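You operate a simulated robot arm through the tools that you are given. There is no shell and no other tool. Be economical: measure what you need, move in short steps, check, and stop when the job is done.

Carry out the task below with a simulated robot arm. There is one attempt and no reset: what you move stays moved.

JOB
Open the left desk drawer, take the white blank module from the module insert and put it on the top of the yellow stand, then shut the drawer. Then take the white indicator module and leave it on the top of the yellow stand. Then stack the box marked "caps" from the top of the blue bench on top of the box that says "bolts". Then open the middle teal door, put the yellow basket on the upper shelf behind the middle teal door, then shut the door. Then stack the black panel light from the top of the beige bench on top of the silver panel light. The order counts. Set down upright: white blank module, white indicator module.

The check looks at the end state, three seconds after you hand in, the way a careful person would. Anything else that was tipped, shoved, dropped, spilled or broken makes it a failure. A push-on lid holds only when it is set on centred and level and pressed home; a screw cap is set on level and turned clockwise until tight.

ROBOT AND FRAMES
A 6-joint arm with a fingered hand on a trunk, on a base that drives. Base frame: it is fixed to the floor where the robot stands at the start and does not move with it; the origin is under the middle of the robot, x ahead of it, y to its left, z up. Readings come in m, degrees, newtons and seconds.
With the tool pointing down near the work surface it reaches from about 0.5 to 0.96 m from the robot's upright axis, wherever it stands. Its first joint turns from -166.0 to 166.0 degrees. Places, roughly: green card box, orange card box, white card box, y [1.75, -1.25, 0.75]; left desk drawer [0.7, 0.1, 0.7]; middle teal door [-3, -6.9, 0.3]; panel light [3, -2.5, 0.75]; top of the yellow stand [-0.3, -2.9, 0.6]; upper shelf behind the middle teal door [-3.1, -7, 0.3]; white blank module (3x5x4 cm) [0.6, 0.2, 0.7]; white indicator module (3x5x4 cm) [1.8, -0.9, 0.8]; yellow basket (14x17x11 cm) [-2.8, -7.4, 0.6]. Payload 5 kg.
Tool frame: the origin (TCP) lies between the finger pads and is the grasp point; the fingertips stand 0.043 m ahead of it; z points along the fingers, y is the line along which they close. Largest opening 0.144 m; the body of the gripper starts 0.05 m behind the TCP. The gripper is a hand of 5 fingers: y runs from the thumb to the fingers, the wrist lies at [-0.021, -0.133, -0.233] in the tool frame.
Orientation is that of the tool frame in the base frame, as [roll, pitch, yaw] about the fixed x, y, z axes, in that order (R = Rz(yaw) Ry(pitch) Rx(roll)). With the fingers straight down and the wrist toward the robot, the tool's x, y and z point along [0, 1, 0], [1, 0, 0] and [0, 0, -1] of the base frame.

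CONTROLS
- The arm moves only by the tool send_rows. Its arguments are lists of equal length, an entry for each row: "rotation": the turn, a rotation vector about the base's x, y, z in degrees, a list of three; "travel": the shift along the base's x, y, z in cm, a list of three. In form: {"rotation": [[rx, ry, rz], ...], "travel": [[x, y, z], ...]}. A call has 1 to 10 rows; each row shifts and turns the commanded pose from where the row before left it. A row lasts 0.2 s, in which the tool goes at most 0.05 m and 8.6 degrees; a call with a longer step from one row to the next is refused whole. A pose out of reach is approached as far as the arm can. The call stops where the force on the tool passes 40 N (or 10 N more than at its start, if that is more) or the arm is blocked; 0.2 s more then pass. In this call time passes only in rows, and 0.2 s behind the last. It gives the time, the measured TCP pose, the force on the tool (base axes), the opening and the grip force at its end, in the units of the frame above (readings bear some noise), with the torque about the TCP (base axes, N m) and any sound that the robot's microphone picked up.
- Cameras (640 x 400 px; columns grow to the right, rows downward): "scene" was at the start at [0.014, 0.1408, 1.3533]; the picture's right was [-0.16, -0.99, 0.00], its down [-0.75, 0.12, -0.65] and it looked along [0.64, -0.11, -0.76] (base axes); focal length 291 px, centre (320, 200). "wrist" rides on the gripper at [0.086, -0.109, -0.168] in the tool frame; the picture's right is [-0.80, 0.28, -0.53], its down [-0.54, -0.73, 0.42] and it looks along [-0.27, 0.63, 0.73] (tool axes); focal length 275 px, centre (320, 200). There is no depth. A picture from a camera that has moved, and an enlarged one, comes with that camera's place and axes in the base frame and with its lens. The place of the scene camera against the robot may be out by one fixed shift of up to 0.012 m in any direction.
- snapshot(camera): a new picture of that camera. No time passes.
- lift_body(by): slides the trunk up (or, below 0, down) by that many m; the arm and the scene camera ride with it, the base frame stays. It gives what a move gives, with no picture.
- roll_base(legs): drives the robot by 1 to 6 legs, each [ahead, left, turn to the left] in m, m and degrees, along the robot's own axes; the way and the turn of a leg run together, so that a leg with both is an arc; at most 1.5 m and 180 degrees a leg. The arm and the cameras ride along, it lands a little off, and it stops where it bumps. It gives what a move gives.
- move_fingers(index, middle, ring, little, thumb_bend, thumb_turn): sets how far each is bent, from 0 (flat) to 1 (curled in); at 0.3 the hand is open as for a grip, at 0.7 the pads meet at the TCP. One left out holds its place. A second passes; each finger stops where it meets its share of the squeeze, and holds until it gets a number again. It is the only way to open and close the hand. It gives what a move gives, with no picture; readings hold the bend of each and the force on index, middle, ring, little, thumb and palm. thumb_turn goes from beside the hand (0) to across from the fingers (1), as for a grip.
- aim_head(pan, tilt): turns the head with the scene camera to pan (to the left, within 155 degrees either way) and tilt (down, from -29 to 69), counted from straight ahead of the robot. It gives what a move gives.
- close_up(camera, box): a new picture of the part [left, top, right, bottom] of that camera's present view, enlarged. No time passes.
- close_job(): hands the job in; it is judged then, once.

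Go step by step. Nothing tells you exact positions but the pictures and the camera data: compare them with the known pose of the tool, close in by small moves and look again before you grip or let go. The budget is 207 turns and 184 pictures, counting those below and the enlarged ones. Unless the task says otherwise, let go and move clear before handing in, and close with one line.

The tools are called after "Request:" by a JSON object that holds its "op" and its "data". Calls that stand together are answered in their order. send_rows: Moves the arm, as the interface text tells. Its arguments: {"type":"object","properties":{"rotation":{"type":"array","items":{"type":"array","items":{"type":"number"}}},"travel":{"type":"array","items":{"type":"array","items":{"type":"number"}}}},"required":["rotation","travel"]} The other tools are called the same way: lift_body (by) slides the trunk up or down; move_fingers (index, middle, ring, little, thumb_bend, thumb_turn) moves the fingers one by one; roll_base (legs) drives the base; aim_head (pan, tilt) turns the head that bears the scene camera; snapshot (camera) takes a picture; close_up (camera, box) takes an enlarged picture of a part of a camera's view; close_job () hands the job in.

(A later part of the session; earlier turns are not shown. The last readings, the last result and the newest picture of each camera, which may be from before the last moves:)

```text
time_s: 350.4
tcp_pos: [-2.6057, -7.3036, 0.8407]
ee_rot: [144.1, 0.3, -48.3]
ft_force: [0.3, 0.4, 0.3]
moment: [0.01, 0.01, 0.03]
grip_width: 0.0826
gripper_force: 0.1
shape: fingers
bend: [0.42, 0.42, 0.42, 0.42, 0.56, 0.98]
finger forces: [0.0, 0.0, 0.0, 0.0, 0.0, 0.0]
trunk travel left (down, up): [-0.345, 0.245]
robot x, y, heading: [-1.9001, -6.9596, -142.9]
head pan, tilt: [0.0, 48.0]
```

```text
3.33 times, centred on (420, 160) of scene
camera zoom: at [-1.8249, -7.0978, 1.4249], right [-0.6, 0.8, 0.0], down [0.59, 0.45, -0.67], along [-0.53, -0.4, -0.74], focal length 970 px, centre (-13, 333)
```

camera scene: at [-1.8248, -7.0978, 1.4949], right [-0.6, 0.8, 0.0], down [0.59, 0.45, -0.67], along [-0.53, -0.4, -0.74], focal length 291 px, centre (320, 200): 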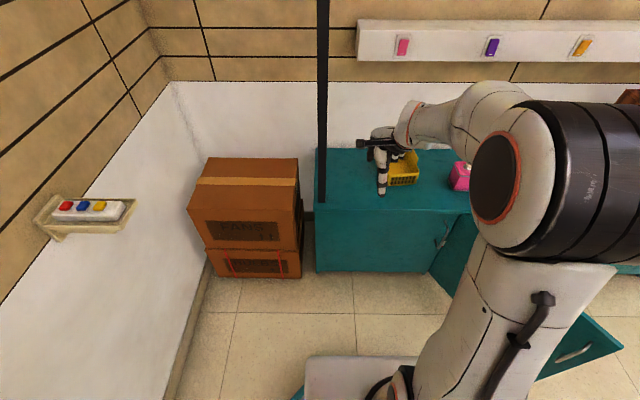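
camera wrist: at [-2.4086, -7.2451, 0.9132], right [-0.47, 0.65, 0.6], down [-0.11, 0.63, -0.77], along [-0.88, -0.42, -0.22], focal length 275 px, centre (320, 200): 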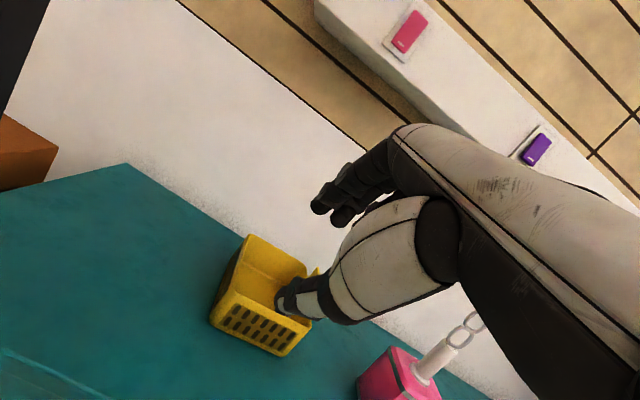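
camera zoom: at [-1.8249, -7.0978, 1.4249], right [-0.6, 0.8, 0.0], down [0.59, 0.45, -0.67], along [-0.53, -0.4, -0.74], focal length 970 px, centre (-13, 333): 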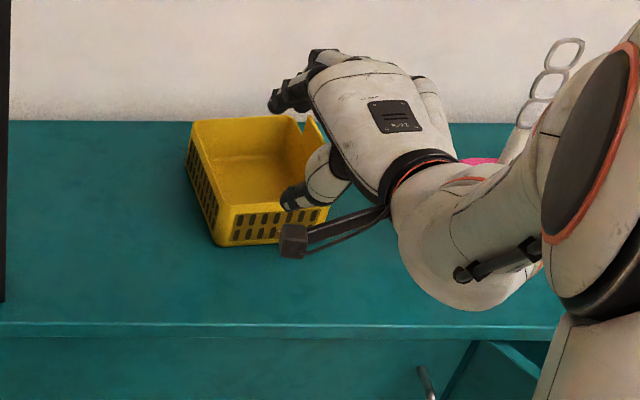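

The step was a hair too long, so nothing moved. The bin is turned ~8°, matching the hand's present yaw; I'll resend with shorter steps.

Request:
{"op": "send_rows", "data": {"rotation": [[0, 0, 0], [0, 0, 0], [0, 0, 0], [0, 0, 0], [0, 0, 0]], "travel": [[-3.6, -1.8, -2.4], [-3.6, -1.8, -2.4], [-3.6, -1.8, -2.4], [-3.6, -1.8, -2.4], [-3.6, -1.8, -2.4]]}}

Request:
{"op": "close_up", "data": {"camera": "scene", "box": [340, 100, 500, 220]}}

Request:
{"op": "snapshot", "data": {"camera": "wrist"}}

```text
time_s: 351.6
tcp_pos: [-2.7862, -7.396, 0.718]
ee_rot: [144.0, 0.3, -48.3]
ft_force: [0.0, 0.2, 1.4]
moment: [0.01, 0.0, 0.01]
grip_width: 0.0826
gripper_force: 0.0
shape: fingers
bend: [0.42, 0.42, 0.42, 0.42, 0.56, 0.98]
finger forces: [0.1, 0.1, 0.1, 0.1, 0.0, 0.0]
trunk travel left (down, up): [-0.345, 0.245]
robot x, y, heading: [-1.8984, -6.9591, -143.0]
head pan, tilt: [0.0, 48.0]
```

```text
3.33 times, centred on (420, 160) of scene
camera zoom: at [-1.8249, -7.0977, 1.4248], right [-0.6, 0.8, 0.0], down [0.59, 0.45, -0.67], along [-0.53, -0.4, -0.74], focal length 970 px, centre (-13, 333)
```

zoom: 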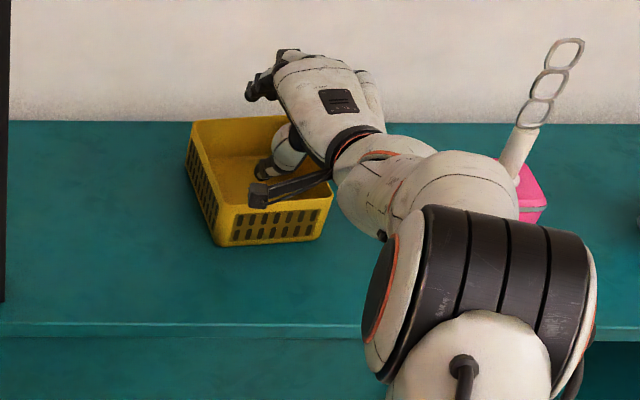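

```text
33 pictures are left
camera wrist: at [-2.5905, -7.3367, 0.79], right [-0.47, 0.65, 0.6], down [-0.11, 0.63, -0.77], along [-0.88, -0.42, -0.22], focal length 275 px, centre (320, 200)
```

wrist: 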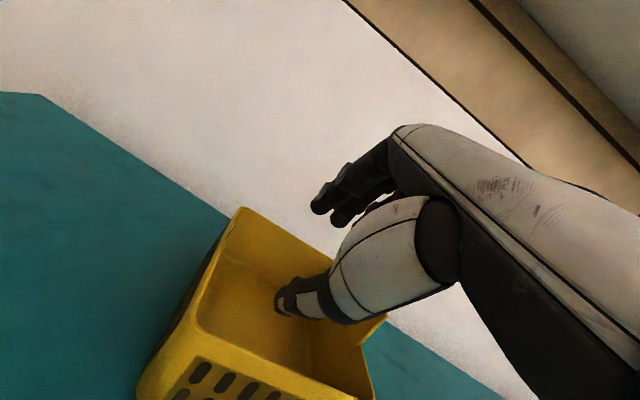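

I'll nudge 1 cm to centre on the front wall and lower so the thumb goes outside and the fingers inside it.

Request:
{"op": "move_fingers", "data": {"thumb_bend": 0.58}}

Request:
{"op": "send_rows", "data": {"rotation": [[0, 0, 0], [0, 0, 0], [0, 0, 0], [0, 0, 0], [0, 0, 0]], "travel": [[0.2, 1.5, 0], [0, 0, -3], [0, 0, -3], [0, 0, -2.5], [0, 0, -1.8]]}}

Request:
{"op": "snapshot", "data": {"camera": "wrist"}}

```text
time_s: 352.6
tcp_pos: [-2.7864, -7.3953, 0.7182]
ee_rot: [144.2, 0.3, -48.2]
ft_force: [-0.5, 0.5, 0.0]
moment: [0.0, -0.04, 0.01]
grip_width: 0.081
gripper_force: 0.0
shape: fingers
bend: [0.42, 0.42, 0.42, 0.42, 0.57, 0.98]
finger forces: [0.0, 0.1, 0.0, 0.0, 0.0, 0.0]
trunk travel left (down, up): [-0.345, 0.245]
robot x, y, heading: [-1.8987, -6.9616, -142.9]
head pan, tilt: [0.0, 48.0]
```

```text
time_s: 353.7
tcp_pos: [-2.7903, -7.3822, 0.6542]
ee_rot: [142.4, 0.3, -48.5]
ft_force: [1.0, 0.4, 12.5]
moment: [-0.32, 0.1, -0.03]
grip_width: 0.0585
gripper_force: 9.1
shape: fingers
bend: [0.44, 0.43, 0.42, 0.42, 0.65, 0.98]
finger forces: [1.9, 1.1, 0.0, 0.0, 14.7, 0.1]
trunk travel left (down, up): [-0.345, 0.245]
robot x, y, heading: [-1.9051, -6.9587, -142.7]
head pan, tilt: [0.0, 48.0]
stopped in row 5: the force on the tool passed its limit at 45 N (the readings are from after the stop); the commanded pose is now the measured one
```

```text
32 pictures are left
camera wrist: at [-2.5918, -7.3227, 0.7207], right [-0.45, 0.66, 0.6], down [-0.13, 0.62, -0.78], along [-0.88, -0.43, -0.2], focal length 275 px, centre (320, 200)
```

wrist: 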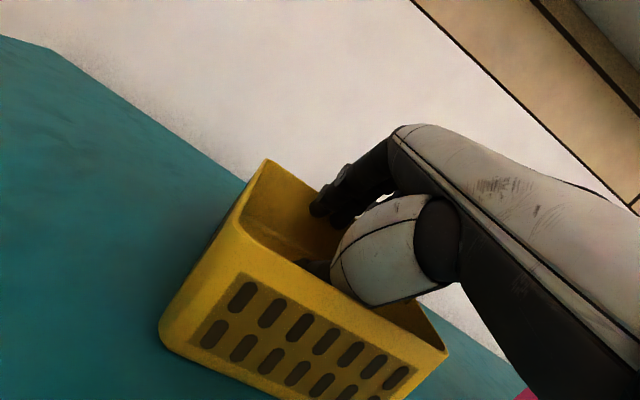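

The thumb came down inside: the front wall is about 3 cm nearer, rim z≈0.64. I'll raise, shift outward, and lower again.

Request:
{"op": "send_rows", "data": {"rotation": [[0, 0, 0], [0, 0, 0], [0, 0, 0], [0, 0, 0], [0, 0, 0]], "travel": [[0, 0, 2.5], [0, 0, 2.5], [1.2, 1.15, 1], [1.2, 1.15, 0], [0, 0, -2.5]]}}

Request:
{"op": "snapshot", "data": {"camera": "wrist"}}

```text
time_s: 354.9
tcp_pos: [-2.7665, -7.3584, 0.6833]
ee_rot: [142.9, 0.3, -48.4]
ft_force: [0.0, 0.7, 1.5]
moment: [0.04, -0.04, 0.0]
grip_width: 0.08
gripper_force: 0.0
shape: fingers
bend: [0.42, 0.42, 0.42, 0.42, 0.57, 0.98]
finger forces: [0.0, 0.1, 0.0, 0.0, 0.0, 0.1]
trunk travel left (down, up): [-0.345, 0.245]
robot x, y, heading: [-1.9003, -6.9556, -143.1]
head pan, tilt: [0.0, 48.0]
```

```text
31 pictures are left
camera wrist: at [-2.5687, -7.299, 0.7522], right [-0.46, 0.66, 0.6], down [-0.12, 0.62, -0.77], along [-0.88, -0.43, -0.2], focal length 275 px, centre (320, 200)
```

wrist: 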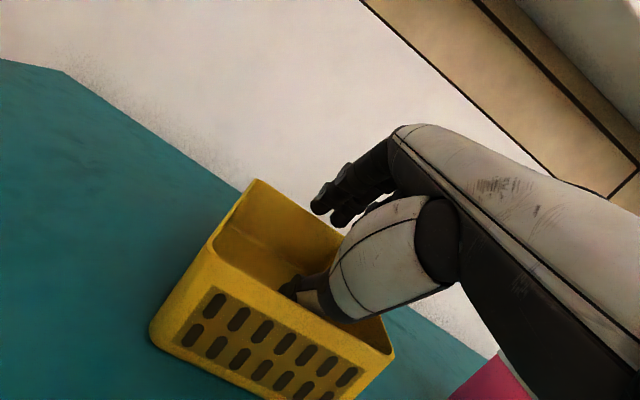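

The thumb still sits just over the wall. I'll raise, shift 2.2 cm further outward, open the thumb a bit and lower.

Request:
{"op": "send_rows", "data": {"rotation": [[0, 0, 0], [0, 0, 0], [0, 0, 0]], "travel": [[0, 0, 2.5], [0.8, 0.8, 0], [0.8, 0.8, 0]]}}

Request:
{"op": "move_fingers", "data": {"thumb_bend": 0.53}}

Request:
{"op": "send_rows", "data": {"rotation": [[0, 0, 0], [0, 0, 0], [0, 0, 0], [0, 0, 0]], "travel": [[0, 0, -2.5], [0, 0, -2.5], [0, 0, -1.5], [0, 0, -1.3]]}}

Request:
{"op": "snapshot", "data": {"camera": "wrist"}}

```text
time_s: 355.7
tcp_pos: [-2.7496, -7.3424, 0.7092]
ee_rot: [142.8, 0.3, -48.3]
ft_force: [0.0, 0.2, -0.4]
moment: [0.0, 0.02, 0.02]
grip_width: 0.0803
gripper_force: 0.0
shape: fingers
bend: [0.42, 0.42, 0.42, 0.42, 0.57, 0.98]
finger forces: [0.0, 0.0, 0.0, 0.1, 0.1, 0.0]
trunk travel left (down, up): [-0.345, 0.245]
robot x, y, heading: [-1.899, -6.9568, -142.9]
head pan, tilt: [0.0, 48.0]
```

```text
time_s: 356.7
tcp_pos: [-2.7498, -7.3428, 0.7092]
ee_rot: [142.9, 0.3, -48.3]
ft_force: [-0.8, -1.2, 1.0]
moment: [0.05, 0.0, 0.0]
grip_width: 0.0866
gripper_force: 0.1
shape: fingers
bend: [0.42, 0.42, 0.42, 0.42, 0.54, 0.98]
finger forces: [0.0, 0.0, 0.0, 0.1, 1.0, 0.0]
trunk travel left (down, up): [-0.345, 0.245]
robot x, y, heading: [-1.8982, -6.9567, -143.0]
head pan, tilt: [0.0, 48.0]
```

```text
time_s: 357.5
tcp_pos: [-2.7543, -7.3452, 0.6615]
ee_rot: [141.3, 0.4, -48.5]
ft_force: [1.0, -0.4, 13.6]
moment: [-0.26, 0.08, -0.09]
grip_width: 0.0723
gripper_force: 7.7
shape: fingers
bend: [0.42, 0.42, 0.42, 0.42, 0.6, 0.98]
finger forces: [0.0, 1.2, 0.6, 0.1, 13.7, 0.1]
trunk travel left (down, up): [-0.345, 0.245]
robot x, y, heading: [-1.9039, -6.9604, -142.9]
head pan, tilt: [0.0, 48.0]
stopped in row 4: the force on the tool passed its limit at 44 N (the readings are from after the stop); the commanded pose is now the measured one
```

```text
30 pictures are left
camera wrist: at [-2.5552, -7.2842, 0.7252], right [-0.44, 0.67, 0.6], down [-0.14, 0.61, -0.78], along [-0.89, -0.43, -0.18], focal length 275 px, centre (320, 200)
```

wrist: 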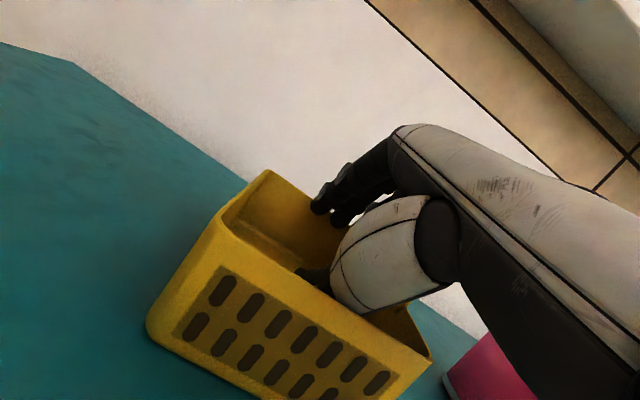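

The rim must be higher (~0.66): the thumb keeps landing inside and nudged the bin slightly. I'll lift well clear, back out 7 cm and look again.

Request:
{"op": "send_rows", "data": {"rotation": [[0, 0, 0], [0, 0, 0], [0, 0, 0], [0, 0, 0], [0, 0, 0]], "travel": [[0, 0, 3.5], [0, 0, 4], [0, 0, 2.5], [2.6, 2.3, 0], [2.6, 2.3, 0]]}}

Request:
{"op": "snapshot", "data": {"camera": "wrist"}}

```text
time_s: 358.7
tcp_pos: [-2.7019, -7.2983, 0.7561]
ee_rot: [141.9, 0.2, -48.5]
ft_force: [-0.2, 0.4, -0.2]
moment: [-0.02, -0.03, 0.02]
grip_width: 0.0875
gripper_force: 0.0
shape: fingers
bend: [0.42, 0.42, 0.42, 0.42, 0.53, 0.98]
finger forces: [0.0, 0.0, 0.0, 0.0, 0.1, 0.0]
trunk travel left (down, up): [-0.345, 0.245]
robot x, y, heading: [-1.9008, -6.9583, -142.8]
head pan, tilt: [0.0, 48.0]
```

```text
29 pictures are left
camera wrist: at [-2.5033, -7.2389, 0.8202], right [-0.45, 0.67, 0.6], down [-0.13, 0.61, -0.78], along [-0.89, -0.43, -0.19], focal length 275 px, centre (320, 200)
```

wrist: 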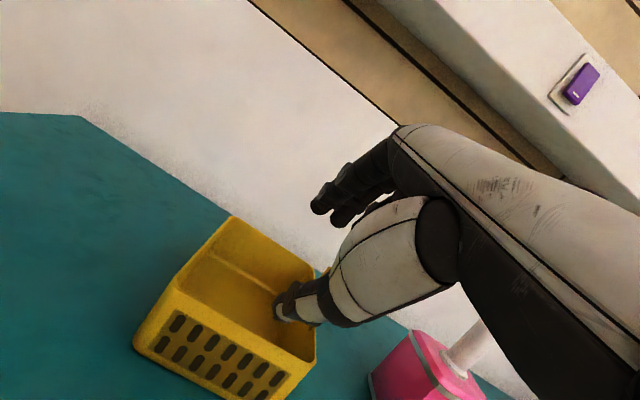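

Now two clean views agree: front wall from (-2.638,-7.351) to (-2.718,-7.258), rim z≈0.672. I'll shift (3.5,-1.0) cm and lower to grip that wall.

Request:
{"op": "send_rows", "data": {"rotation": [[0, 0, 0], [0, 0, 0], [0, 0, 0], [0, 0, 0], [0, 0, 0]], "travel": [[3.5, -1.0, 0], [0, 0, -2.5], [0, 0, -2.5], [0, 0, -2.5], [0, 0, -2.0]]}}

Request:
{"op": "snapshot", "data": {"camera": "wrist"}}

```text
time_s: 359.9
tcp_pos: [-2.6867, -7.3081, 0.6729]
ee_rot: [142.1, -0.1, -48.1]
ft_force: [-0.1, -0.2, 0.0]
moment: [0.02, -0.03, 0.03]
grip_width: 0.0878
gripper_force: 0.5
shape: fingers
bend: [0.42, 0.42, 0.42, 0.42, 0.53, 0.98]
finger forces: [0.0, 0.1, 0.0, 0.3, 0.1, 0.0]
out of reach, approached as far as the arm can: row 4, 5
trunk travel left (down, up): [-0.345, 0.245]
robot x, y, heading: [-1.9033, -6.9635, -143.1]
head pan, tilt: [0.0, 48.0]
```

```text
28 pictures are left
camera wrist: at [-2.4882, -7.2465, 0.7377], right [-0.46, 0.66, 0.59], down [-0.13, 0.61, -0.78], along [-0.88, -0.43, -0.19], focal length 275 px, centre (320, 200)
```

wrist: 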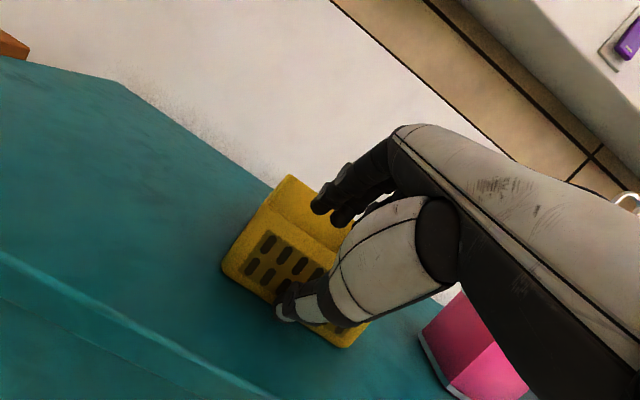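

The thumb is now outside and the fingers inside the wall. I'll lower 2 cm with the trunk and close.

Request:
{"op": "lift_body", "data": {"by": -0.022}}

Request:
{"op": "move_fingers", "data": {"index": 0.8, "middle": 0.8, "ring": 0.8, "little": 0.8, "thumb_bend": 0.8}}

Request:
{"op": "snapshot", "data": {"camera": "wrist"}}

```text
time_s: 360.6
tcp_pos: [-2.6869, -7.3073, 0.6543]
ee_rot: [141.7, -0.2, -48.1]
ft_force: [3.9, 4.3, 24.0]
moment: [-0.14, -0.3, 0.09]
grip_width: 0.0685
gripper_force: 12.2
shape: fingers
bend: [0.42, 0.42, 0.42, 0.42, 0.62, 0.98]
finger forces: [0.0, 0.1, 0.0, 0.1, 24.6, 0.0]
trunk travel left (down, up): [-0.323, 0.267]
robot x, y, heading: [-1.9054, -6.9592, -143.2]
head pan, tilt: [0.0, 48.0]
```

```text
time_s: 361.6
tcp_pos: [-2.6855, -7.3072, 0.6491]
ee_rot: [142.1, -0.1, -48.1]
ft_force: [0.4, -0.5, -1.2]
moment: [0.01, -0.14, 0.01]
grip_width: 0.0032
gripper_force: 36.8
shape: fingers
bend: [0.73, 0.75, 0.79, 0.8, 0.76, 0.94]
finger forces: [22.1, 8.7, 4.6, 11.7, 26.8, 0.0]
trunk travel left (down, up): [-0.323, 0.267]
robot x, y, heading: [-1.8977, -6.9619, -142.9]
head pan, tilt: [0.0, 48.0]
```

```text
27 pictures are left
camera wrist: at [-2.4881, -7.2463, 0.7156], right [-0.46, 0.66, 0.59], down [-0.13, 0.61, -0.78], along [-0.88, -0.43, -0.19], focal length 275 px, centre (320, 200)
```

wrist: 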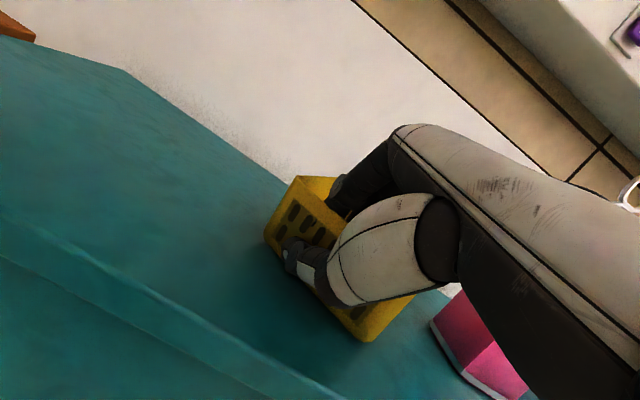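

A firm grip on the wall. I'll lift the basket with the trunk.

Request:
{"op": "lift_body", "data": {"by": 0.18}}

Request:
{"op": "snapshot", "data": {"camera": "scene"}}

```text
time_s: 363.6
tcp_pos: [-2.6868, -7.3068, 0.8299]
ee_rot: [142.1, -0.1, -48.0]
ft_force: [0.1, -0.7, -1.0]
moment: [0.01, -0.09, 0.01]
grip_width: 0.0031
gripper_force: 36.8
shape: fingers
bend: [0.73, 0.75, 0.79, 0.8, 0.76, 0.94]
finger forces: [22.1, 8.7, 4.4, 11.6, 26.8, 0.1]
trunk travel left (down, up): [-0.503, 0.087]
robot x, y, heading: [-1.9017, -6.962, -142.9]
head pan, tilt: [0.0, 48.0]
```

```text
26 pictures are left
camera scene: at [-1.8254, -7.098, 1.5828], right [-0.6, 0.8, 0.0], down [0.59, 0.45, -0.67], along [-0.53, -0.4, -0.74], focal length 291 px, centre (320, 200)
```

scene: 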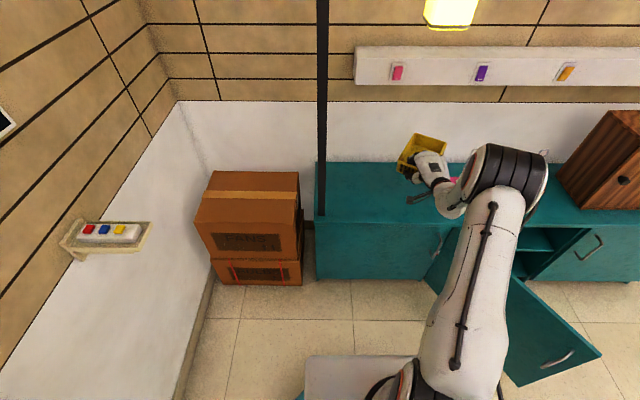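

The basket hangs securely. The door tip stands between, so I'll back off, go round to the right side, turn toward the open compartment and level the hand, then look.

Request:
{"op": "roll_base", "data": {"legs": [[-0.27, 0.01, 0], [-0.038, -1.1, 0], [0, 0, 30]]}}

Request:
{"op": "send_rows", "data": {"rotation": [[0, 0, -7.4], [0, 0, -7.4], [0, 0, -7.4], [0, 0, -7.4], [0, 0, -7.4]], "travel": [[0, 0, 0], [0, 0, 0], [0, 0, 0], [0, 0, 0], [0, 0, 0]]}}

Request:
{"op": "snapshot", "data": {"camera": "scene"}}

```text
time_s: 372.2
tcp_pos: [-2.8164, -6.5931, 0.8302]
ee_rot: [142.1, -0.1, -19.2]
ft_force: [-0.1, 0.8, -1.4]
moment: [0.08, -0.13, -0.01]
grip_width: 0.0034
gripper_force: 35.8
shape: fingers
bend: [0.73, 0.75, 0.79, 0.8, 0.76, 0.94]
finger forces: [21.6, 8.6, 4.4, 10.2, 26.6, 0.0]
trunk travel left (down, up): [-0.503, 0.087]
robot x, y, heading: [-2.2953, -5.9081, -114.1]
head pan, tilt: [0.0, 48.0]
```

```text
time_s: 373.4
tcp_pos: [-2.9158, -6.6081, 0.8701]
ee_rot: [145.5, -4.4, -40.7]
ft_force: [-0.1, -0.1, -0.7]
moment: [0.03, -0.09, -0.01]
grip_width: 0.003
gripper_force: 35.5
shape: fingers
bend: [0.73, 0.75, 0.79, 0.8, 0.76, 0.94]
finger forces: [21.4, 8.5, 4.5, 9.5, 26.4, 0.0]
out of reach, approached as far as the arm can: row 1, 2, 3, 4, 5
trunk travel left (down, up): [-0.503, 0.087]
robot x, y, heading: [-2.2985, -5.9109, -114.0]
head pan, tilt: [0.0, 48.0]
```

```text
25 pictures are left
camera scene: at [-2.165, -5.9944, 1.5828], right [-0.91, 0.41, 0.0], down [0.3, 0.68, -0.67], along [-0.27, -0.61, -0.74], focal length 291 px, centre (320, 200)
```

scene: 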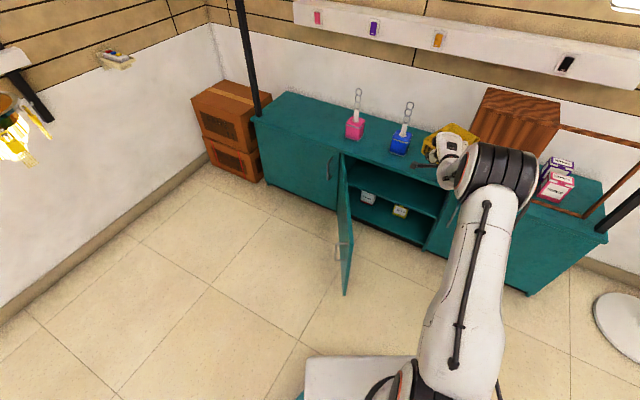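

I'll take one close look at the open compartment to get the shelf height.

Request:
{"op": "close_up", "data": {"camera": "scene", "box": [320, 120, 480, 260]}}

```text
2.86 times, centred on (400, 190) of scene
camera zoom: at [-2.165, -5.9944, 1.5828], right [-0.91, 0.41, 0.0], down [0.3, 0.68, -0.67], along [-0.27, -0.61, -0.74], focal length 831 px, centre (91, 229)
```

zoom: 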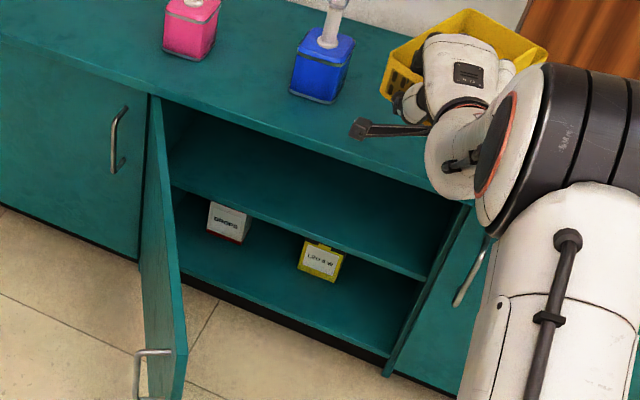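

The upper shelf is at z≈0.33 with the opening l from −4.19 to −3.64. I'll back off a little, lower the basket to shelf-opening height in front of the cabinet, and then square it up.

Request:
{"op": "roll_base", "data": {"legs": [[-0.126, -0.064, 0]]}}

Request:
{"op": "lift_body", "data": {"by": -0.4}}

Request:
{"op": "send_rows", "data": {"rotation": [[0, 0, -5], [0, 0, -5], [0, 0, -4]], "travel": [[0, 0, 0], [0, 0, 0], [0, 0, 0]]}}

Request:
{"op": "snapshot", "data": {"camera": "scene"}}

```text
time_s: 374.7
tcp_pos: [-2.9254, -6.4671, 0.8706]
ee_rot: [145.6, -4.5, -40.7]
ft_force: [-0.6, -0.5, -0.9]
moment: [-0.01, -0.13, 0.01]
grip_width: 0.0032
gripper_force: 35.5
shape: fingers
bend: [0.73, 0.75, 0.79, 0.8, 0.76, 0.94]
finger forces: [21.4, 8.6, 4.5, 9.6, 26.6, 0.1]
trunk travel left (down, up): [-0.503, 0.087]
robot x, y, heading: [-2.3038, -5.7712, -114.0]
head pan, tilt: [0.0, 48.0]
```

```text
time_s: 378.5
tcp_pos: [-2.9244, -6.468, 0.4715]
ee_rot: [145.6, -4.5, -40.7]
ft_force: [0.8, -0.3, -0.4]
moment: [0.02, -0.12, 0.01]
grip_width: 0.0032
gripper_force: 35.4
shape: fingers
bend: [0.73, 0.75, 0.79, 0.8, 0.76, 0.94]
finger forces: [21.3, 8.7, 4.4, 9.6, 26.5, 0.0]
trunk travel left (down, up): [-0.103, 0.487]
robot x, y, heading: [-2.3035, -5.7723, -114.2]
head pan, tilt: [0.0, 48.0]
```

```text
time_s: 379.3
tcp_pos: [-2.9244, -6.4675, 0.4722]
ee_rot: [145.4, -4.5, -40.7]
ft_force: [-0.1, 0.2, -1.6]
moment: [0.04, -0.11, -0.01]
grip_width: 0.0032
gripper_force: 35.0
shape: fingers
bend: [0.73, 0.75, 0.79, 0.8, 0.76, 0.94]
finger forces: [21.3, 8.6, 4.5, 9.7, 26.5, 0.1]
out of reach, approached as far as the arm can: row 1, 2, 3
trunk travel left (down, up): [-0.103, 0.487]
robot x, y, heading: [-2.3083, -5.7732, -114.1]
head pan, tilt: [0.0, 48.0]
```

```text
23 pictures are left
camera scene: at [-2.1733, -5.8541, 1.1829], right [-0.91, 0.41, 0.0], down [0.3, 0.68, -0.67], along [-0.27, -0.61, -0.74], focal length 291 px, centre (320, 200)
```

scene: 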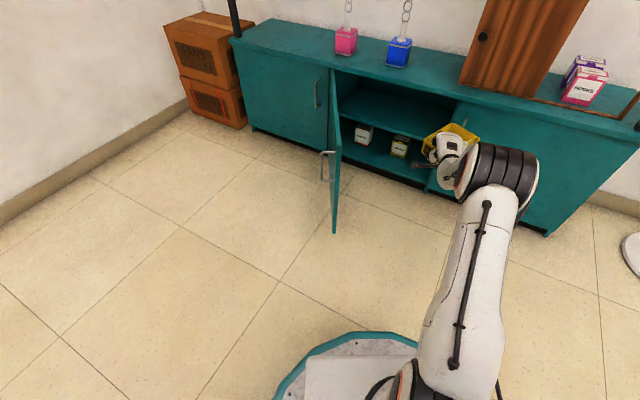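

I'll draw the hand 10 cm back, square the basket by turning the base 14°, and slide left to line up with the opening.

Request:
{"op": "send_rows", "data": {"rotation": [[0, 0, 0], [0, 0, 0], [0, 0, 0]], "travel": [[2.7, 1.9, 0], [2.7, 1.9, 0], [2.7, 1.9, 0]]}}

Request:
{"op": "roll_base", "data": {"legs": [[0, 0, -14], [0.182, 0.37, 0]]}}

Request:
{"op": "snapshot", "data": {"camera": "scene"}}

```text
time_s: 380.1
tcp_pos: [-2.8838, -6.4094, 0.4881]
ee_rot: [146.4, -5.5, -39.8]
ft_force: [-1.2, 0.3, -1.8]
moment: [-0.02, -0.11, -0.02]
grip_width: 0.0032
gripper_force: 35.3
shape: fingers
bend: [0.73, 0.75, 0.79, 0.8, 0.76, 0.94]
finger forces: [21.2, 8.7, 4.6, 9.5, 26.5, 0.0]
out of reach, approached as far as the arm can: row 1, 2, 3
trunk travel left (down, up): [-0.103, 0.487]
robot x, y, heading: [-2.3067, -5.7712, -114.0]
head pan, tilt: [0.0, 48.0]
```

```text
time_s: 383.5
tcp_pos: [-2.8358, -6.6299, 0.4897]
ee_rot: [146.2, -5.5, -53.1]
ft_force: [-0.2, -0.2, -1.7]
moment: [-0.01, -0.1, 0.0]
grip_width: 0.0031
gripper_force: 34.6
shape: fingers
bend: [0.73, 0.75, 0.79, 0.8, 0.76, 0.94]
finger forces: [21.0, 8.7, 4.5, 9.3, 26.3, 0.0]
trunk travel left (down, up): [-0.103, 0.487]
robot x, y, heading: [-2.125, -6.1392, -127.6]
head pan, tilt: [0.0, 48.0]
```

```text
22 pictures are left
camera scene: at [-2.0164, -6.2546, 1.1829], right [-0.79, 0.61, 0.0], down [0.45, 0.59, -0.67], along [-0.41, -0.53, -0.74], focal length 291 px, centre (320, 200)
```

scene: 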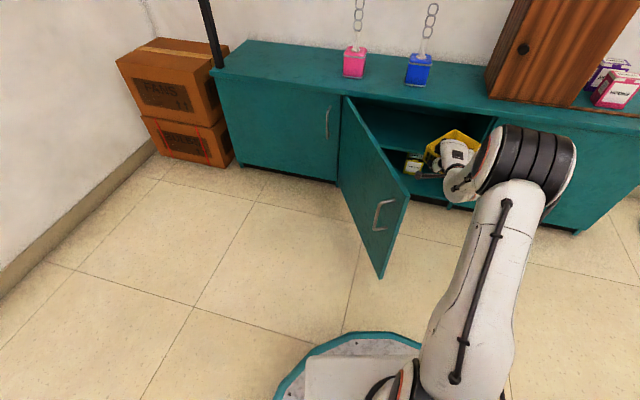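

The basket is in line with the opening. I'll shift 4 cm left, lower 3 cm and start inserting.

Request:
{"op": "lift_body", "data": {"by": -0.03}}

Request:
{"op": "roll_base", "data": {"legs": [[0.012, 0.038, 0], [0.124, -0.039, 0]]}}

Request:
{"op": "close_up", "data": {"camera": "scene", "box": [340, 60, 540, 210]}}

```text
time_s: 384.3
tcp_pos: [-2.8374, -6.6289, 0.4596]
ee_rot: [146.2, -5.5, -53.1]
ft_force: [0.4, 0.6, -0.6]
moment: [0.02, -0.09, -0.04]
grip_width: 0.0028
gripper_force: 35.0
shape: fingers
bend: [0.73, 0.75, 0.79, 0.8, 0.76, 0.94]
finger forces: [21.0, 8.6, 4.5, 9.2, 26.3, 0.0]
trunk travel left (down, up): [-0.073, 0.517]
robot x, y, heading: [-2.1256, -6.139, -127.5]
head pan, tilt: [0.0, 48.0]
```

```text
time_s: 386.0
tcp_pos: [-2.9227, -6.7355, 0.458]
ee_rot: [146.2, -5.6, -53.2]
ft_force: [0.0, -0.4, -2.0]
moment: [0.03, -0.09, 0.0]
grip_width: 0.0033
gripper_force: 35.2
shape: fingers
bend: [0.73, 0.75, 0.79, 0.8, 0.76, 0.94]
finger forces: [21.1, 8.6, 4.5, 9.4, 26.4, 0.1]
trunk travel left (down, up): [-0.073, 0.517]
robot x, y, heading: [-2.2126, -6.2533, -127.7]
head pan, tilt: [0.0, 48.0]
```

```text
2.67 times, centred on (440, 135) of scene
camera zoom: at [-2.101, -6.3621, 1.1529], right [-0.79, 0.61, 0.0], down [0.45, 0.59, -0.67], along [-0.41, -0.53, -0.74], focal length 776 px, centre (0, 373)
```

zoom: 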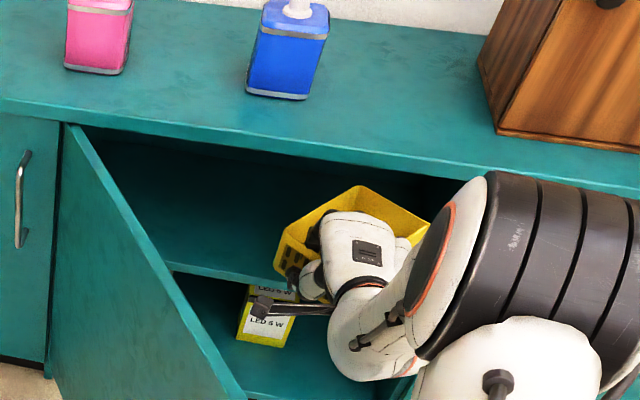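

It is entering cleanly above the shelf. I'll move in another 11 cm.

Request:
{"op": "roll_base", "data": {"legs": [[0.105, -0.033, 0]]}}

Request:
{"op": "close_up", "data": {"camera": "scene", "box": [340, 60, 540, 210]}}

```text
time_s: 387.2
tcp_pos: [-3.0124, -6.7973, 0.4575]
ee_rot: [146.2, -5.6, -53.3]
ft_force: [-0.4, -0.6, -0.8]
moment: [0.0, -0.1, 0.04]
grip_width: 0.003
gripper_force: 34.4
shape: fingers
bend: [0.73, 0.75, 0.79, 0.8, 0.76, 0.94]
finger forces: [21.0, 8.6, 4.6, 9.3, 26.3, 0.1]
trunk travel left (down, up): [-0.073, 0.517]
robot x, y, heading: [-2.2999, -6.3098, -127.9]
head pan, tilt: [0.0, 48.0]
```

```text
2.67 times, centred on (440, 135) of scene
camera zoom: at [-2.1912, -6.4245, 1.1529], right [-0.79, 0.61, 0.0], down [0.45, 0.59, -0.67], along [-0.41, -0.53, -0.74], focal length 776 px, centre (0, 373)
```

zoom: 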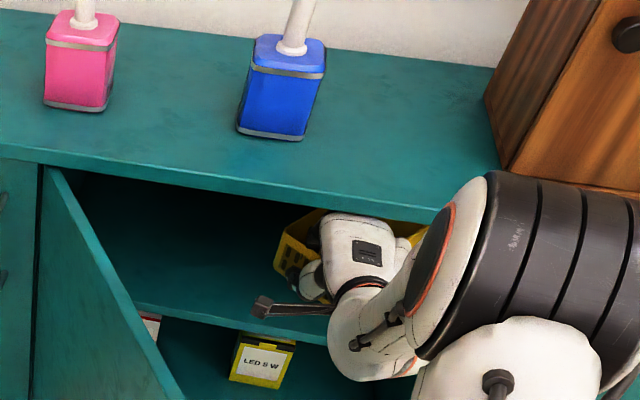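

The basket is fully over the shelf. I'll lower with the trunk in small steps, watching the force.

Request:
{"op": "lift_body", "data": {"by": -0.02}}

Request:
{"op": "lift_body", "data": {"by": -0.01}}

```text
time_s: 387.9
tcp_pos: [-3.0139, -6.7983, 0.4387]
ee_rot: [146.3, -5.6, -53.3]
ft_force: [0.6, 0.4, -2.0]
moment: [-0.03, -0.13, -0.01]
grip_width: 0.0034
gripper_force: 35.1
shape: fingers
bend: [0.73, 0.75, 0.79, 0.8, 0.76, 0.94]
finger forces: [20.9, 8.6, 4.6, 9.4, 26.4, 0.0]
trunk travel left (down, up): [-0.053, 0.537]
robot x, y, heading: [-2.3006, -6.3137, -127.6]
head pan, tilt: [0.0, 48.0]
```

```text
time_s: 388.5
tcp_pos: [-3.0127, -6.7979, 0.4287]
ee_rot: [146.4, -5.6, -53.3]
ft_force: [0.0, -0.3, -1.6]
moment: [-0.01, -0.13, 0.01]
grip_width: 0.0029
gripper_force: 35.2
shape: fingers
bend: [0.73, 0.75, 0.79, 0.8, 0.76, 0.94]
finger forces: [20.9, 8.6, 4.6, 9.3, 26.4, 0.0]
trunk travel left (down, up): [-0.043, 0.547]
robot x, y, heading: [-2.3039, -6.3114, -127.7]
head pan, tilt: [0.0, 48.0]
```

Request:
{"op": "lift_body", "data": {"by": -0.01}}

Request:
{"op": "lift_body", "data": {"by": -0.01}}

Request:
{"op": "lift_body", "data": {"by": -0.008}}

```text
time_s: 389.1
tcp_pos: [-3.0115, -6.7978, 0.4197]
ee_rot: [146.3, -5.6, -53.3]
ft_force: [0.0, -0.7, -1.6]
moment: [0.02, -0.13, -0.03]
grip_width: 0.0031
gripper_force: 34.9
shape: fingers
bend: [0.73, 0.75, 0.79, 0.8, 0.76, 0.94]
finger forces: [21.0, 8.6, 4.6, 9.3, 26.4, 0.1]
trunk travel left (down, up): [-0.033, 0.557]
robot x, y, heading: [-2.299, -6.3152, -127.8]
head pan, tilt: [0.0, 48.0]
```

```text
time_s: 389.6
tcp_pos: [-3.0127, -6.7971, 0.4079]
ee_rot: [146.3, -5.6, -53.3]
ft_force: [0.4, -0.7, -2.2]
moment: [-0.02, -0.12, 0.02]
grip_width: 0.003
gripper_force: 34.8
shape: fingers
bend: [0.73, 0.75, 0.79, 0.8, 0.76, 0.94]
finger forces: [21.1, 8.6, 4.5, 9.3, 26.3, 0.0]
trunk travel left (down, up): [-0.023, 0.567]
robot x, y, heading: [-2.2981, -6.3143, -127.4]
head pan, tilt: [0.0, 48.0]
```

```text
time_s: 390.2
tcp_pos: [-3.0126, -6.7977, 0.4002]
ee_rot: [146.4, -5.5, -53.4]
ft_force: [-0.5, -0.2, -1.0]
moment: [0.0, -0.13, 0.04]
grip_width: 0.003
gripper_force: 34.9
shape: fingers
bend: [0.73, 0.75, 0.79, 0.8, 0.76, 0.94]
finger forces: [21.0, 8.5, 4.6, 9.4, 26.4, 0.0]
trunk travel left (down, up): [-0.015, 0.575]
robot x, y, heading: [-2.3, -6.3125, -127.7]
head pan, tilt: [0.0, 48.0]
```

No contact yet at z 0.40. I'll continue with the arm in small steps and look.

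Request:
{"op": "send_rows", "data": {"rotation": [[0, 0, 0], [0, 0, 0], [0, 0, 0]], "travel": [[0, 0, -0.5], [0, 0, -0.5], [0, 0, -0.5]]}}

Request:
{"op": "close_up", "data": {"camera": "scene", "box": [340, 60, 540, 210]}}

```text
time_s: 391.0
tcp_pos: [-3.0128, -6.7979, 0.3862]
ee_rot: [146.5, -5.8, -53.1]
ft_force: [0.1, 0.4, -1.1]
moment: [0.01, -0.12, 0.01]
grip_width: 0.0029
gripper_force: 35.1
shape: fingers
bend: [0.73, 0.75, 0.79, 0.8, 0.76, 0.94]
finger forces: [21.0, 8.7, 4.6, 9.2, 26.4, 0.1]
trunk travel left (down, up): [-0.015, 0.575]
robot x, y, heading: [-2.2976, -6.3101, -127.5]
head pan, tilt: [0.0, 48.0]
```

```text
2.67 times, centred on (440, 135) of scene
camera zoom: at [-2.1911, -6.4245, 1.0949], right [-0.79, 0.61, 0.0], down [0.45, 0.59, -0.67], along [-0.41, -0.53, -0.74], focal length 776 px, centre (0, 373)
```

zoom: 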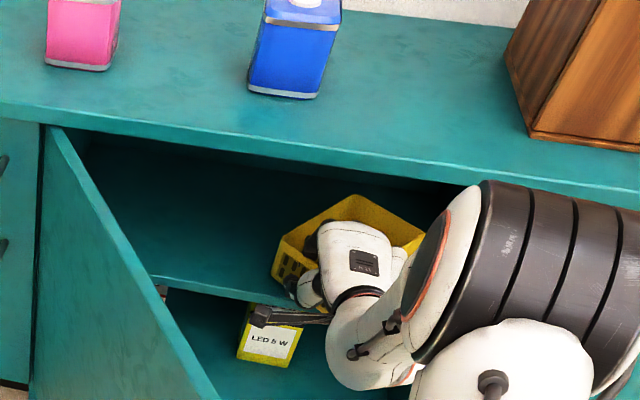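

Request:
{"op": "send_rows", "data": {"rotation": [[0, 0, 0], [0, 0, 0], [0, 0, 0], [0, 0, 0]], "travel": [[0, 0, -0.5], [0, 0, -0.5], [0, 0, -0.5], [0, 0, -0.5]]}}

```text
time_s: 392.0
tcp_pos: [-3.0191, -6.7988, 0.3758]
ee_rot: [146.0, -6.1, -52.8]
ft_force: [6.7, 0.8, 23.4]
moment: [0.05, -0.11, 0.19]
grip_width: 0.0034
gripper_force: 39.0
shape: fingers
bend: [0.73, 0.76, 0.79, 0.8, 0.76, 0.94]
finger forces: [22.5, 8.4, 3.9, 11.0, 30.9, 0.1]
out of reach, approached as far as the arm can: row 3
trunk travel left (down, up): [-0.015, 0.575]
robot x, y, heading: [-2.2997, -6.3143, -127.3]
head pan, tilt: [0.0, 48.0]
```

Contact with the shelf. I'll ease the pressure and release.

Request:
{"op": "send_rows", "data": {"rotation": [[0, 0, 0]], "travel": [[0, 0, 0.3]]}}

Request:
{"op": "move_fingers", "data": {"index": 0.6, "middle": 0.6, "ring": 0.6, "little": 0.6, "thumb_bend": 0.64}}

Request:
{"op": "snapshot", "data": {"camera": "wrist"}}

```text
time_s: 392.4
tcp_pos: [-3.0169, -6.798, 0.3751]
ee_rot: [146.3, -6.0, -53.0]
ft_force: [-3.0, -2.3, 20.7]
moment: [-0.15, 0.34, -0.01]
grip_width: 0.0032
gripper_force: 35.3
shape: fingers
bend: [0.73, 0.76, 0.79, 0.8, 0.77, 0.94]
finger forces: [20.9, 9.2, 5.8, 10.3, 24.0, 0.1]
trunk travel left (down, up): [-0.015, 0.575]
robot x, y, heading: [-2.3024, -6.3133, -127.5]
head pan, tilt: [0.0, 48.0]
```

```text
time_s: 393.4
tcp_pos: [-3.0155, -6.7982, 0.3703]
ee_rot: [146.6, -6.0, -52.9]
ft_force: [-0.4, 0.8, 0.1]
moment: [0.03, 0.0, -0.02]
grip_width: 0.0362
gripper_force: 0.1
shape: fingers
bend: [0.6, 0.6, 0.6, 0.6, 0.64, 0.97]
finger forces: [0.2, 0.1, 0.0, 0.1, 0.3, 0.1]
trunk travel left (down, up): [-0.015, 0.575]
robot x, y, heading: [-2.3064, -6.3123, -127.7]
head pan, tilt: [0.0, 48.0]
```

```text
18 pictures are left
camera wrist: at [-2.824, -6.7494, 0.4598], right [-0.47, 0.72, 0.52], down [0.02, 0.59, -0.81], along [-0.88, -0.37, -0.29], focal length 275 px, centre (320, 200)
```

wrist: 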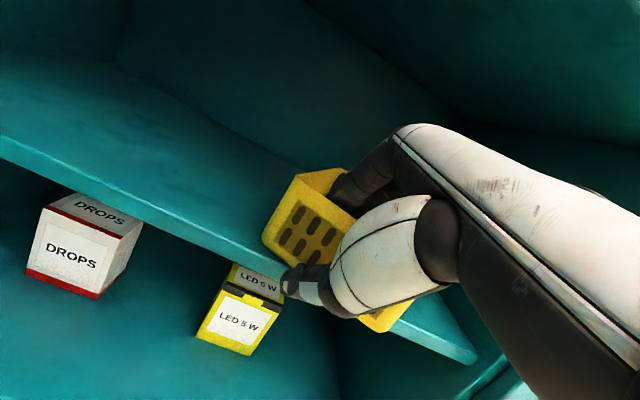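

The basket stands on the upper shelf, but its front is at the shelf edge. I'll push it about 5 cm further in with the thumb side of the hand.

Request:
{"op": "send_rows", "data": {"rotation": [[0, 0, 0], [0, 0, 0], [0, 0, 0], [0, 0, 0]], "travel": [[-1.3, -0.9, 0.2], [-1.3, -0.9, 0.2], [-1.3, -0.9, 0], [-1.1, -0.8, 0]]}}

Request:
{"op": "snapshot", "data": {"camera": "wrist"}}

```text
time_s: 393.9
tcp_pos: [-3.0312, -6.808, 0.3782]
ee_rot: [145.9, -5.6, -53.2]
ft_force: [22.4, 16.8, 19.0]
moment: [0.68, -1.37, 0.36]
grip_width: 0.0504
gripper_force: 14.7
shape: fingers
bend: [0.6, 0.6, 0.6, 0.6, 0.6, 0.97]
finger forces: [0.0, 0.1, 0.1, 0.4, 28.5, 0.0]
trunk travel left (down, up): [-0.015, 0.575]
robot x, y, heading: [-2.3011, -6.3162, -127.7]
head pan, tilt: [0.0, 48.0]
stopped in row 2: the force on the tool passed its limit at 48 N (the readings are from after the stop); the commanded pose is now the measured one
```

```text
17 pictures are left
camera wrist: at [-2.8378, -6.7602, 0.4647], right [-0.46, 0.72, 0.52], down [0.01, 0.59, -0.81], along [-0.89, -0.36, -0.28], focal length 275 px, centre (320, 200)
```

wrist: 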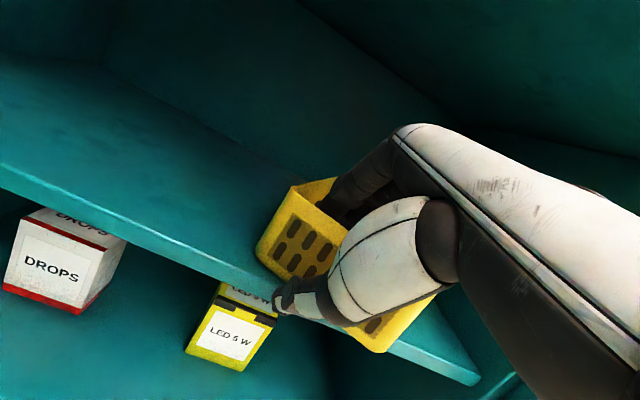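

The thumb met the shelf edge. I'll raise 2.5 cm and push again.

Request:
{"op": "send_rows", "data": {"rotation": [[0, 0, 0], [0, 0, 0], [0, 0, 0], [0, 0, 0], [0, 0, 0], [0, 0, 0]], "travel": [[0.8, 0.6, 1.0], [0, 0, 1.7], [-1.5, -1.0, 0], [-1.5, -1.0, 0], [-1.5, -1.0, 0], [-1.5, -1.0, 0]]}}

Request:
{"op": "snapshot", "data": {"camera": "wrist"}}

```text
time_s: 395.3
tcp_pos: [-3.0854, -6.8421, 0.4016]
ee_rot: [146.2, -5.7, -53.2]
ft_force: [0.0, 0.1, -0.5]
moment: [0.0, -0.03, -0.01]
grip_width: 0.0358
gripper_force: 0.1
shape: fingers
bend: [0.6, 0.6, 0.6, 0.6, 0.64, 0.97]
finger forces: [0.0, 0.1, 0.0, 0.0, 0.2, 0.0]
trunk travel left (down, up): [-0.015, 0.575]
robot x, y, heading: [-2.301, -6.3086, -127.9]
head pan, tilt: [0.0, 48.0]
```

```text
16 pictures are left
camera wrist: at [-2.8912, -6.7951, 0.4878], right [-0.46, 0.72, 0.52], down [0.02, 0.59, -0.81], along [-0.89, -0.36, -0.28], focal length 275 px, centre (320, 200)
```

wrist: 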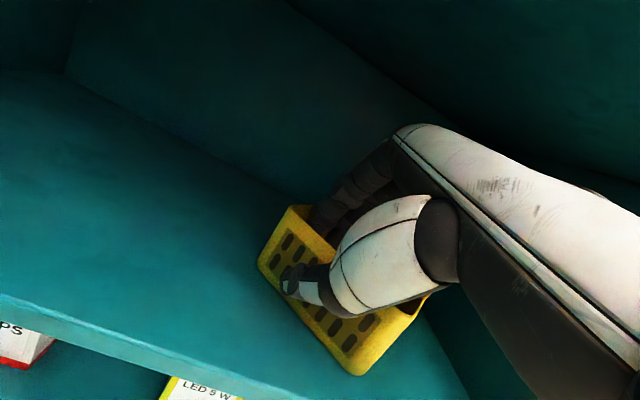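

The basket is well inside on the upper shelf. I'll flatten the fingers up out of it, raise slightly and withdraw.

Request:
{"op": "move_fingers", "data": {"index": 0.1, "middle": 0.1, "ring": 0.1, "little": 0.1, "thumb_bend": 0.4}}

Request:
{"op": "send_rows", "data": {"rotation": [[0, 0, 0], [0, 0, 0], [0, 0, 0], [0, 0, 0], [0, 0, 0]], "travel": [[0.4, 0.3, 1.2], [1.5, 1.0, 0.8], [2.5, 1.7, 0], [2.5, 1.7, 0], [2.5, 1.7, 0]]}}

Request:
{"op": "roll_base", "data": {"legs": [[-0.2, 0.0, 0]]}}

Request:
{"op": "snapshot", "data": {"camera": "scene"}}

```text
time_s: 396.3
tcp_pos: [-3.0847, -6.8421, 0.4055]
ee_rot: [145.8, -5.6, -53.3]
ft_force: [2.4, 1.3, 17.8]
moment: [0.27, -0.64, -0.02]
grip_width: 0.1663
gripper_force: 9.1
shape: fingers
bend: [0.1, 0.1, 0.1, 0.1, 0.44, 0.97]
finger forces: [0.1, 0.0, 0.0, 0.1, 17.7, 0.0]
trunk travel left (down, up): [-0.015, 0.575]
robot x, y, heading: [-2.2981, -6.3136, -127.5]
head pan, tilt: [0.0, 48.0]
```

```text
time_s: 397.5
tcp_pos: [-2.9921, -6.7774, 0.4244]
ee_rot: [146.2, -5.7, -53.2]
ft_force: [0.1, -0.5, -0.1]
moment: [-0.01, 0.02, -0.04]
grip_width: 0.1734
gripper_force: 0.0
shape: fingers
bend: [0.1, 0.1, 0.1, 0.1, 0.4, 0.98]
finger forces: [0.1, 0.0, 0.0, 0.0, 0.0, 0.0]
trunk travel left (down, up): [-0.015, 0.575]
robot x, y, heading: [-2.3021, -6.3146, -127.5]
head pan, tilt: [0.0, 48.0]
```

```text
time_s: 399.1
tcp_pos: [-2.8692, -6.6167, 0.4213]
ee_rot: [146.3, -5.7, -53.5]
ft_force: [-0.6, -0.6, 0.4]
moment: [-0.02, -0.01, -0.03]
grip_width: 0.1733
gripper_force: 0.0
shape: fingers
bend: [0.1, 0.1, 0.1, 0.1, 0.4, 0.98]
finger forces: [0.1, 0.1, 0.0, 0.0, 0.0, 0.0]
trunk travel left (down, up): [-0.015, 0.575]
robot x, y, heading: [-2.1705, -6.153, -127.7]
head pan, tilt: [0.0, 48.0]
```

```text
15 pictures are left
camera scene: at [-2.067, -6.2643, 1.0949], right [-0.79, 0.61, 0.0], down [0.46, 0.59, -0.67], along [-0.41, -0.53, -0.74], focal length 291 px, centre (320, 200)
```

scene: 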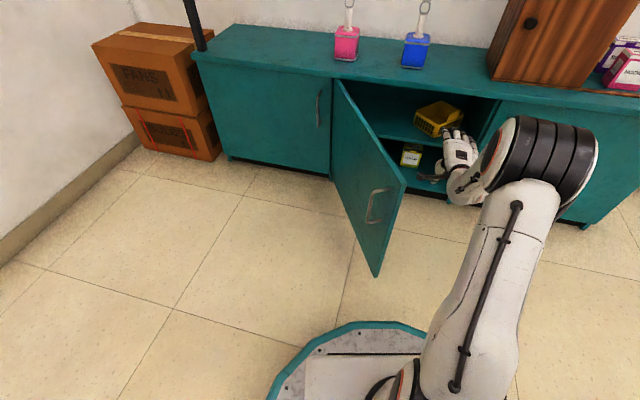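

The basket sits inside the upper shelf. To shut the door, I'll make a fist, rise over the door, and come down on its outer side.

Request:
{"op": "lift_body", "data": {"by": 0.33}}

Request:
{"op": "move_fingers", "data": {"index": 1.0, "middle": 1.0, "ring": 1.0, "little": 1.0, "thumb_bend": 0.7}}

Request:
{"op": "roll_base", "data": {"legs": [[-0.062, 0.468, 0]]}}

Request:
{"op": "lift_body", "data": {"by": -0.33}}

Request:
{"op": "snapshot", "data": {"camera": "scene"}}

```text
time_s: 402.4
tcp_pos: [-2.8697, -6.6175, 0.7527]
ee_rot: [146.2, -5.7, -53.4]
ft_force: [-0.7, -1.0, 0.2]
moment: [0.02, 0.03, 0.0]
grip_width: 0.1736
gripper_force: 0.1
shape: fingers
bend: [0.1, 0.1, 0.1, 0.1, 0.4, 0.98]
finger forces: [0.1, 0.0, 0.0, 0.0, 0.1, 0.1]
trunk travel left (down, up): [-0.345, 0.245]
robot x, y, heading: [-2.174, -6.151, -127.7]
head pan, tilt: [0.0, 48.0]
```

```text
time_s: 403.4
tcp_pos: [-2.8686, -6.6167, 0.7523]
ee_rot: [146.2, -5.6, -53.5]
ft_force: [-0.2, 0.4, 0.3]
moment: [0.02, 0.01, 0.0]
grip_width: 0.0064
gripper_force: 0.0
shape: fingers
bend: [0.77, 1.0, 1.0, 1.0, 0.66, 0.97]
finger forces: [0.1, 0.0, 0.1, 0.0, 0.0, 0.0]
trunk travel left (down, up): [-0.345, 0.245]
robot x, y, heading: [-2.1761, -6.1468, -127.6]
head pan, tilt: [0.0, 48.0]
```

```text
time_s: 406.2
tcp_pos: [-2.4684, -6.8498, 0.7542]
ee_rot: [146.1, -5.6, -53.6]
ft_force: [-0.1, 0.9, -0.5]
moment: [0.01, 0.0, -0.02]
grip_width: 0.0081
gripper_force: 0.0
shape: fingers
bend: [0.78, 1.0, 1.0, 1.0, 0.66, 0.97]
finger forces: [0.0, 0.0, 0.1, 0.1, 0.0, 0.0]
trunk travel left (down, up): [-0.345, 0.245]
robot x, y, heading: [-1.774, -6.3865, -128.1]
head pan, tilt: [0.0, 48.0]
```

```text
time_s: 409.4
tcp_pos: [-2.4685, -6.8503, 0.4226]
ee_rot: [146.2, -5.7, -53.6]
ft_force: [-0.4, 0.0, -0.9]
moment: [-0.03, -0.02, 0.01]
grip_width: 0.0092
gripper_force: 0.0
shape: fingers
bend: [0.79, 1.0, 1.0, 1.0, 0.66, 0.97]
finger forces: [0.0, 0.1, 0.0, 0.0, 0.1, 0.0]
trunk travel left (down, up): [-0.015, 0.575]
robot x, y, heading: [-1.7771, -6.386, -127.9]
head pan, tilt: [0.0, 48.0]
```

```text
14 pictures are left
camera scene: at [-1.665, -6.5007, 1.0949], right [-0.79, 0.62, 0.0], down [0.46, 0.59, -0.67], along [-0.41, -0.53, -0.74], focal length 291 px, centre (320, 200)
```

scene: 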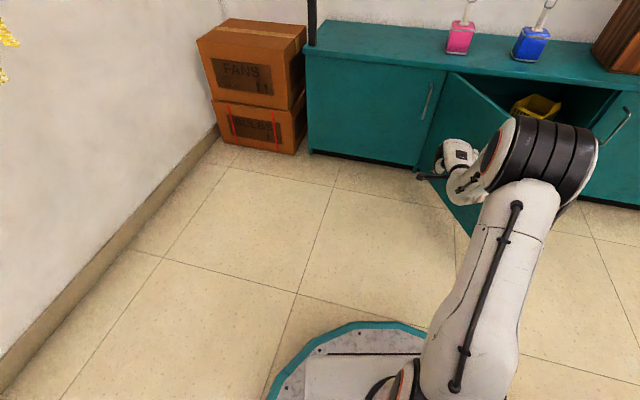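

The fist is on the outer side. I'll push the door along its closing arc.

Request:
{"op": "roll_base", "data": {"legs": [[-0.022, -0.161, 0], [0.063, -0.178, 0], [0.098, -0.124, 0]]}}

Request:
{"op": "roll_base", "data": {"legs": [[0.121, -0.048, 0]]}}

Request:
{"op": "snapshot", "data": {"camera": "scene"}}

```text
time_s: 413.0
tcp_pos: [-2.9186, -6.6761, 0.4235]
ee_rot: [146.3, -5.7, -53.3]
ft_force: [-0.6, -0.4, -0.6]
moment: [-0.02, 0.0, -0.01]
grip_width: 0.0114
gripper_force: 0.1
shape: fingers
bend: [0.8, 1.0, 1.0, 1.0, 0.65, 0.97]
finger forces: [0.1, 0.0, 0.0, 0.1, 0.1, 0.0]
trunk travel left (down, up): [-0.015, 0.575]
robot x, y, heading: [-2.2247, -6.2116, -127.8]
head pan, tilt: [0.0, 48.0]
```

```text
time_s: 414.3
tcp_pos: [-3.008, -6.7299, 0.4182]
ee_rot: [146.6, -5.7, -53.2]
ft_force: [8.0, 6.0, 1.0]
moment: [-0.19, 0.25, -0.03]
grip_width: 0.0115
gripper_force: 5.2
shape: fingers
bend: [0.79, 1.0, 1.0, 1.0, 0.64, 0.97]
finger forces: [4.8, 4.9, 0.1, 0.0, 0.0, 0.1]
trunk travel left (down, up): [-0.015, 0.575]
robot x, y, heading: [-2.3203, -6.2664, -127.8]
head pan, tilt: [0.0, 48.0]
stopped in leg 1: the force on the tool passed its limit at 78 N (the readings are from after the stop); the commanded pose is now the measured one
```

```text
13 pictures are left
camera scene: at [-2.2099, -6.3781, 1.0948], right [-0.79, 0.61, 0.0], down [0.45, 0.59, -0.67], along [-0.41, -0.53, -0.74], focal length 291 px, centre (320, 200)
```

scene: 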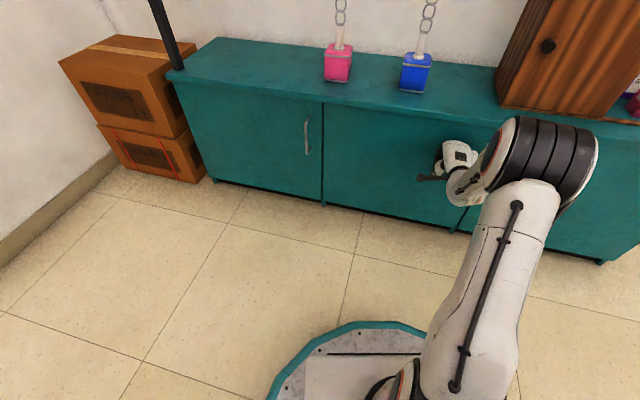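

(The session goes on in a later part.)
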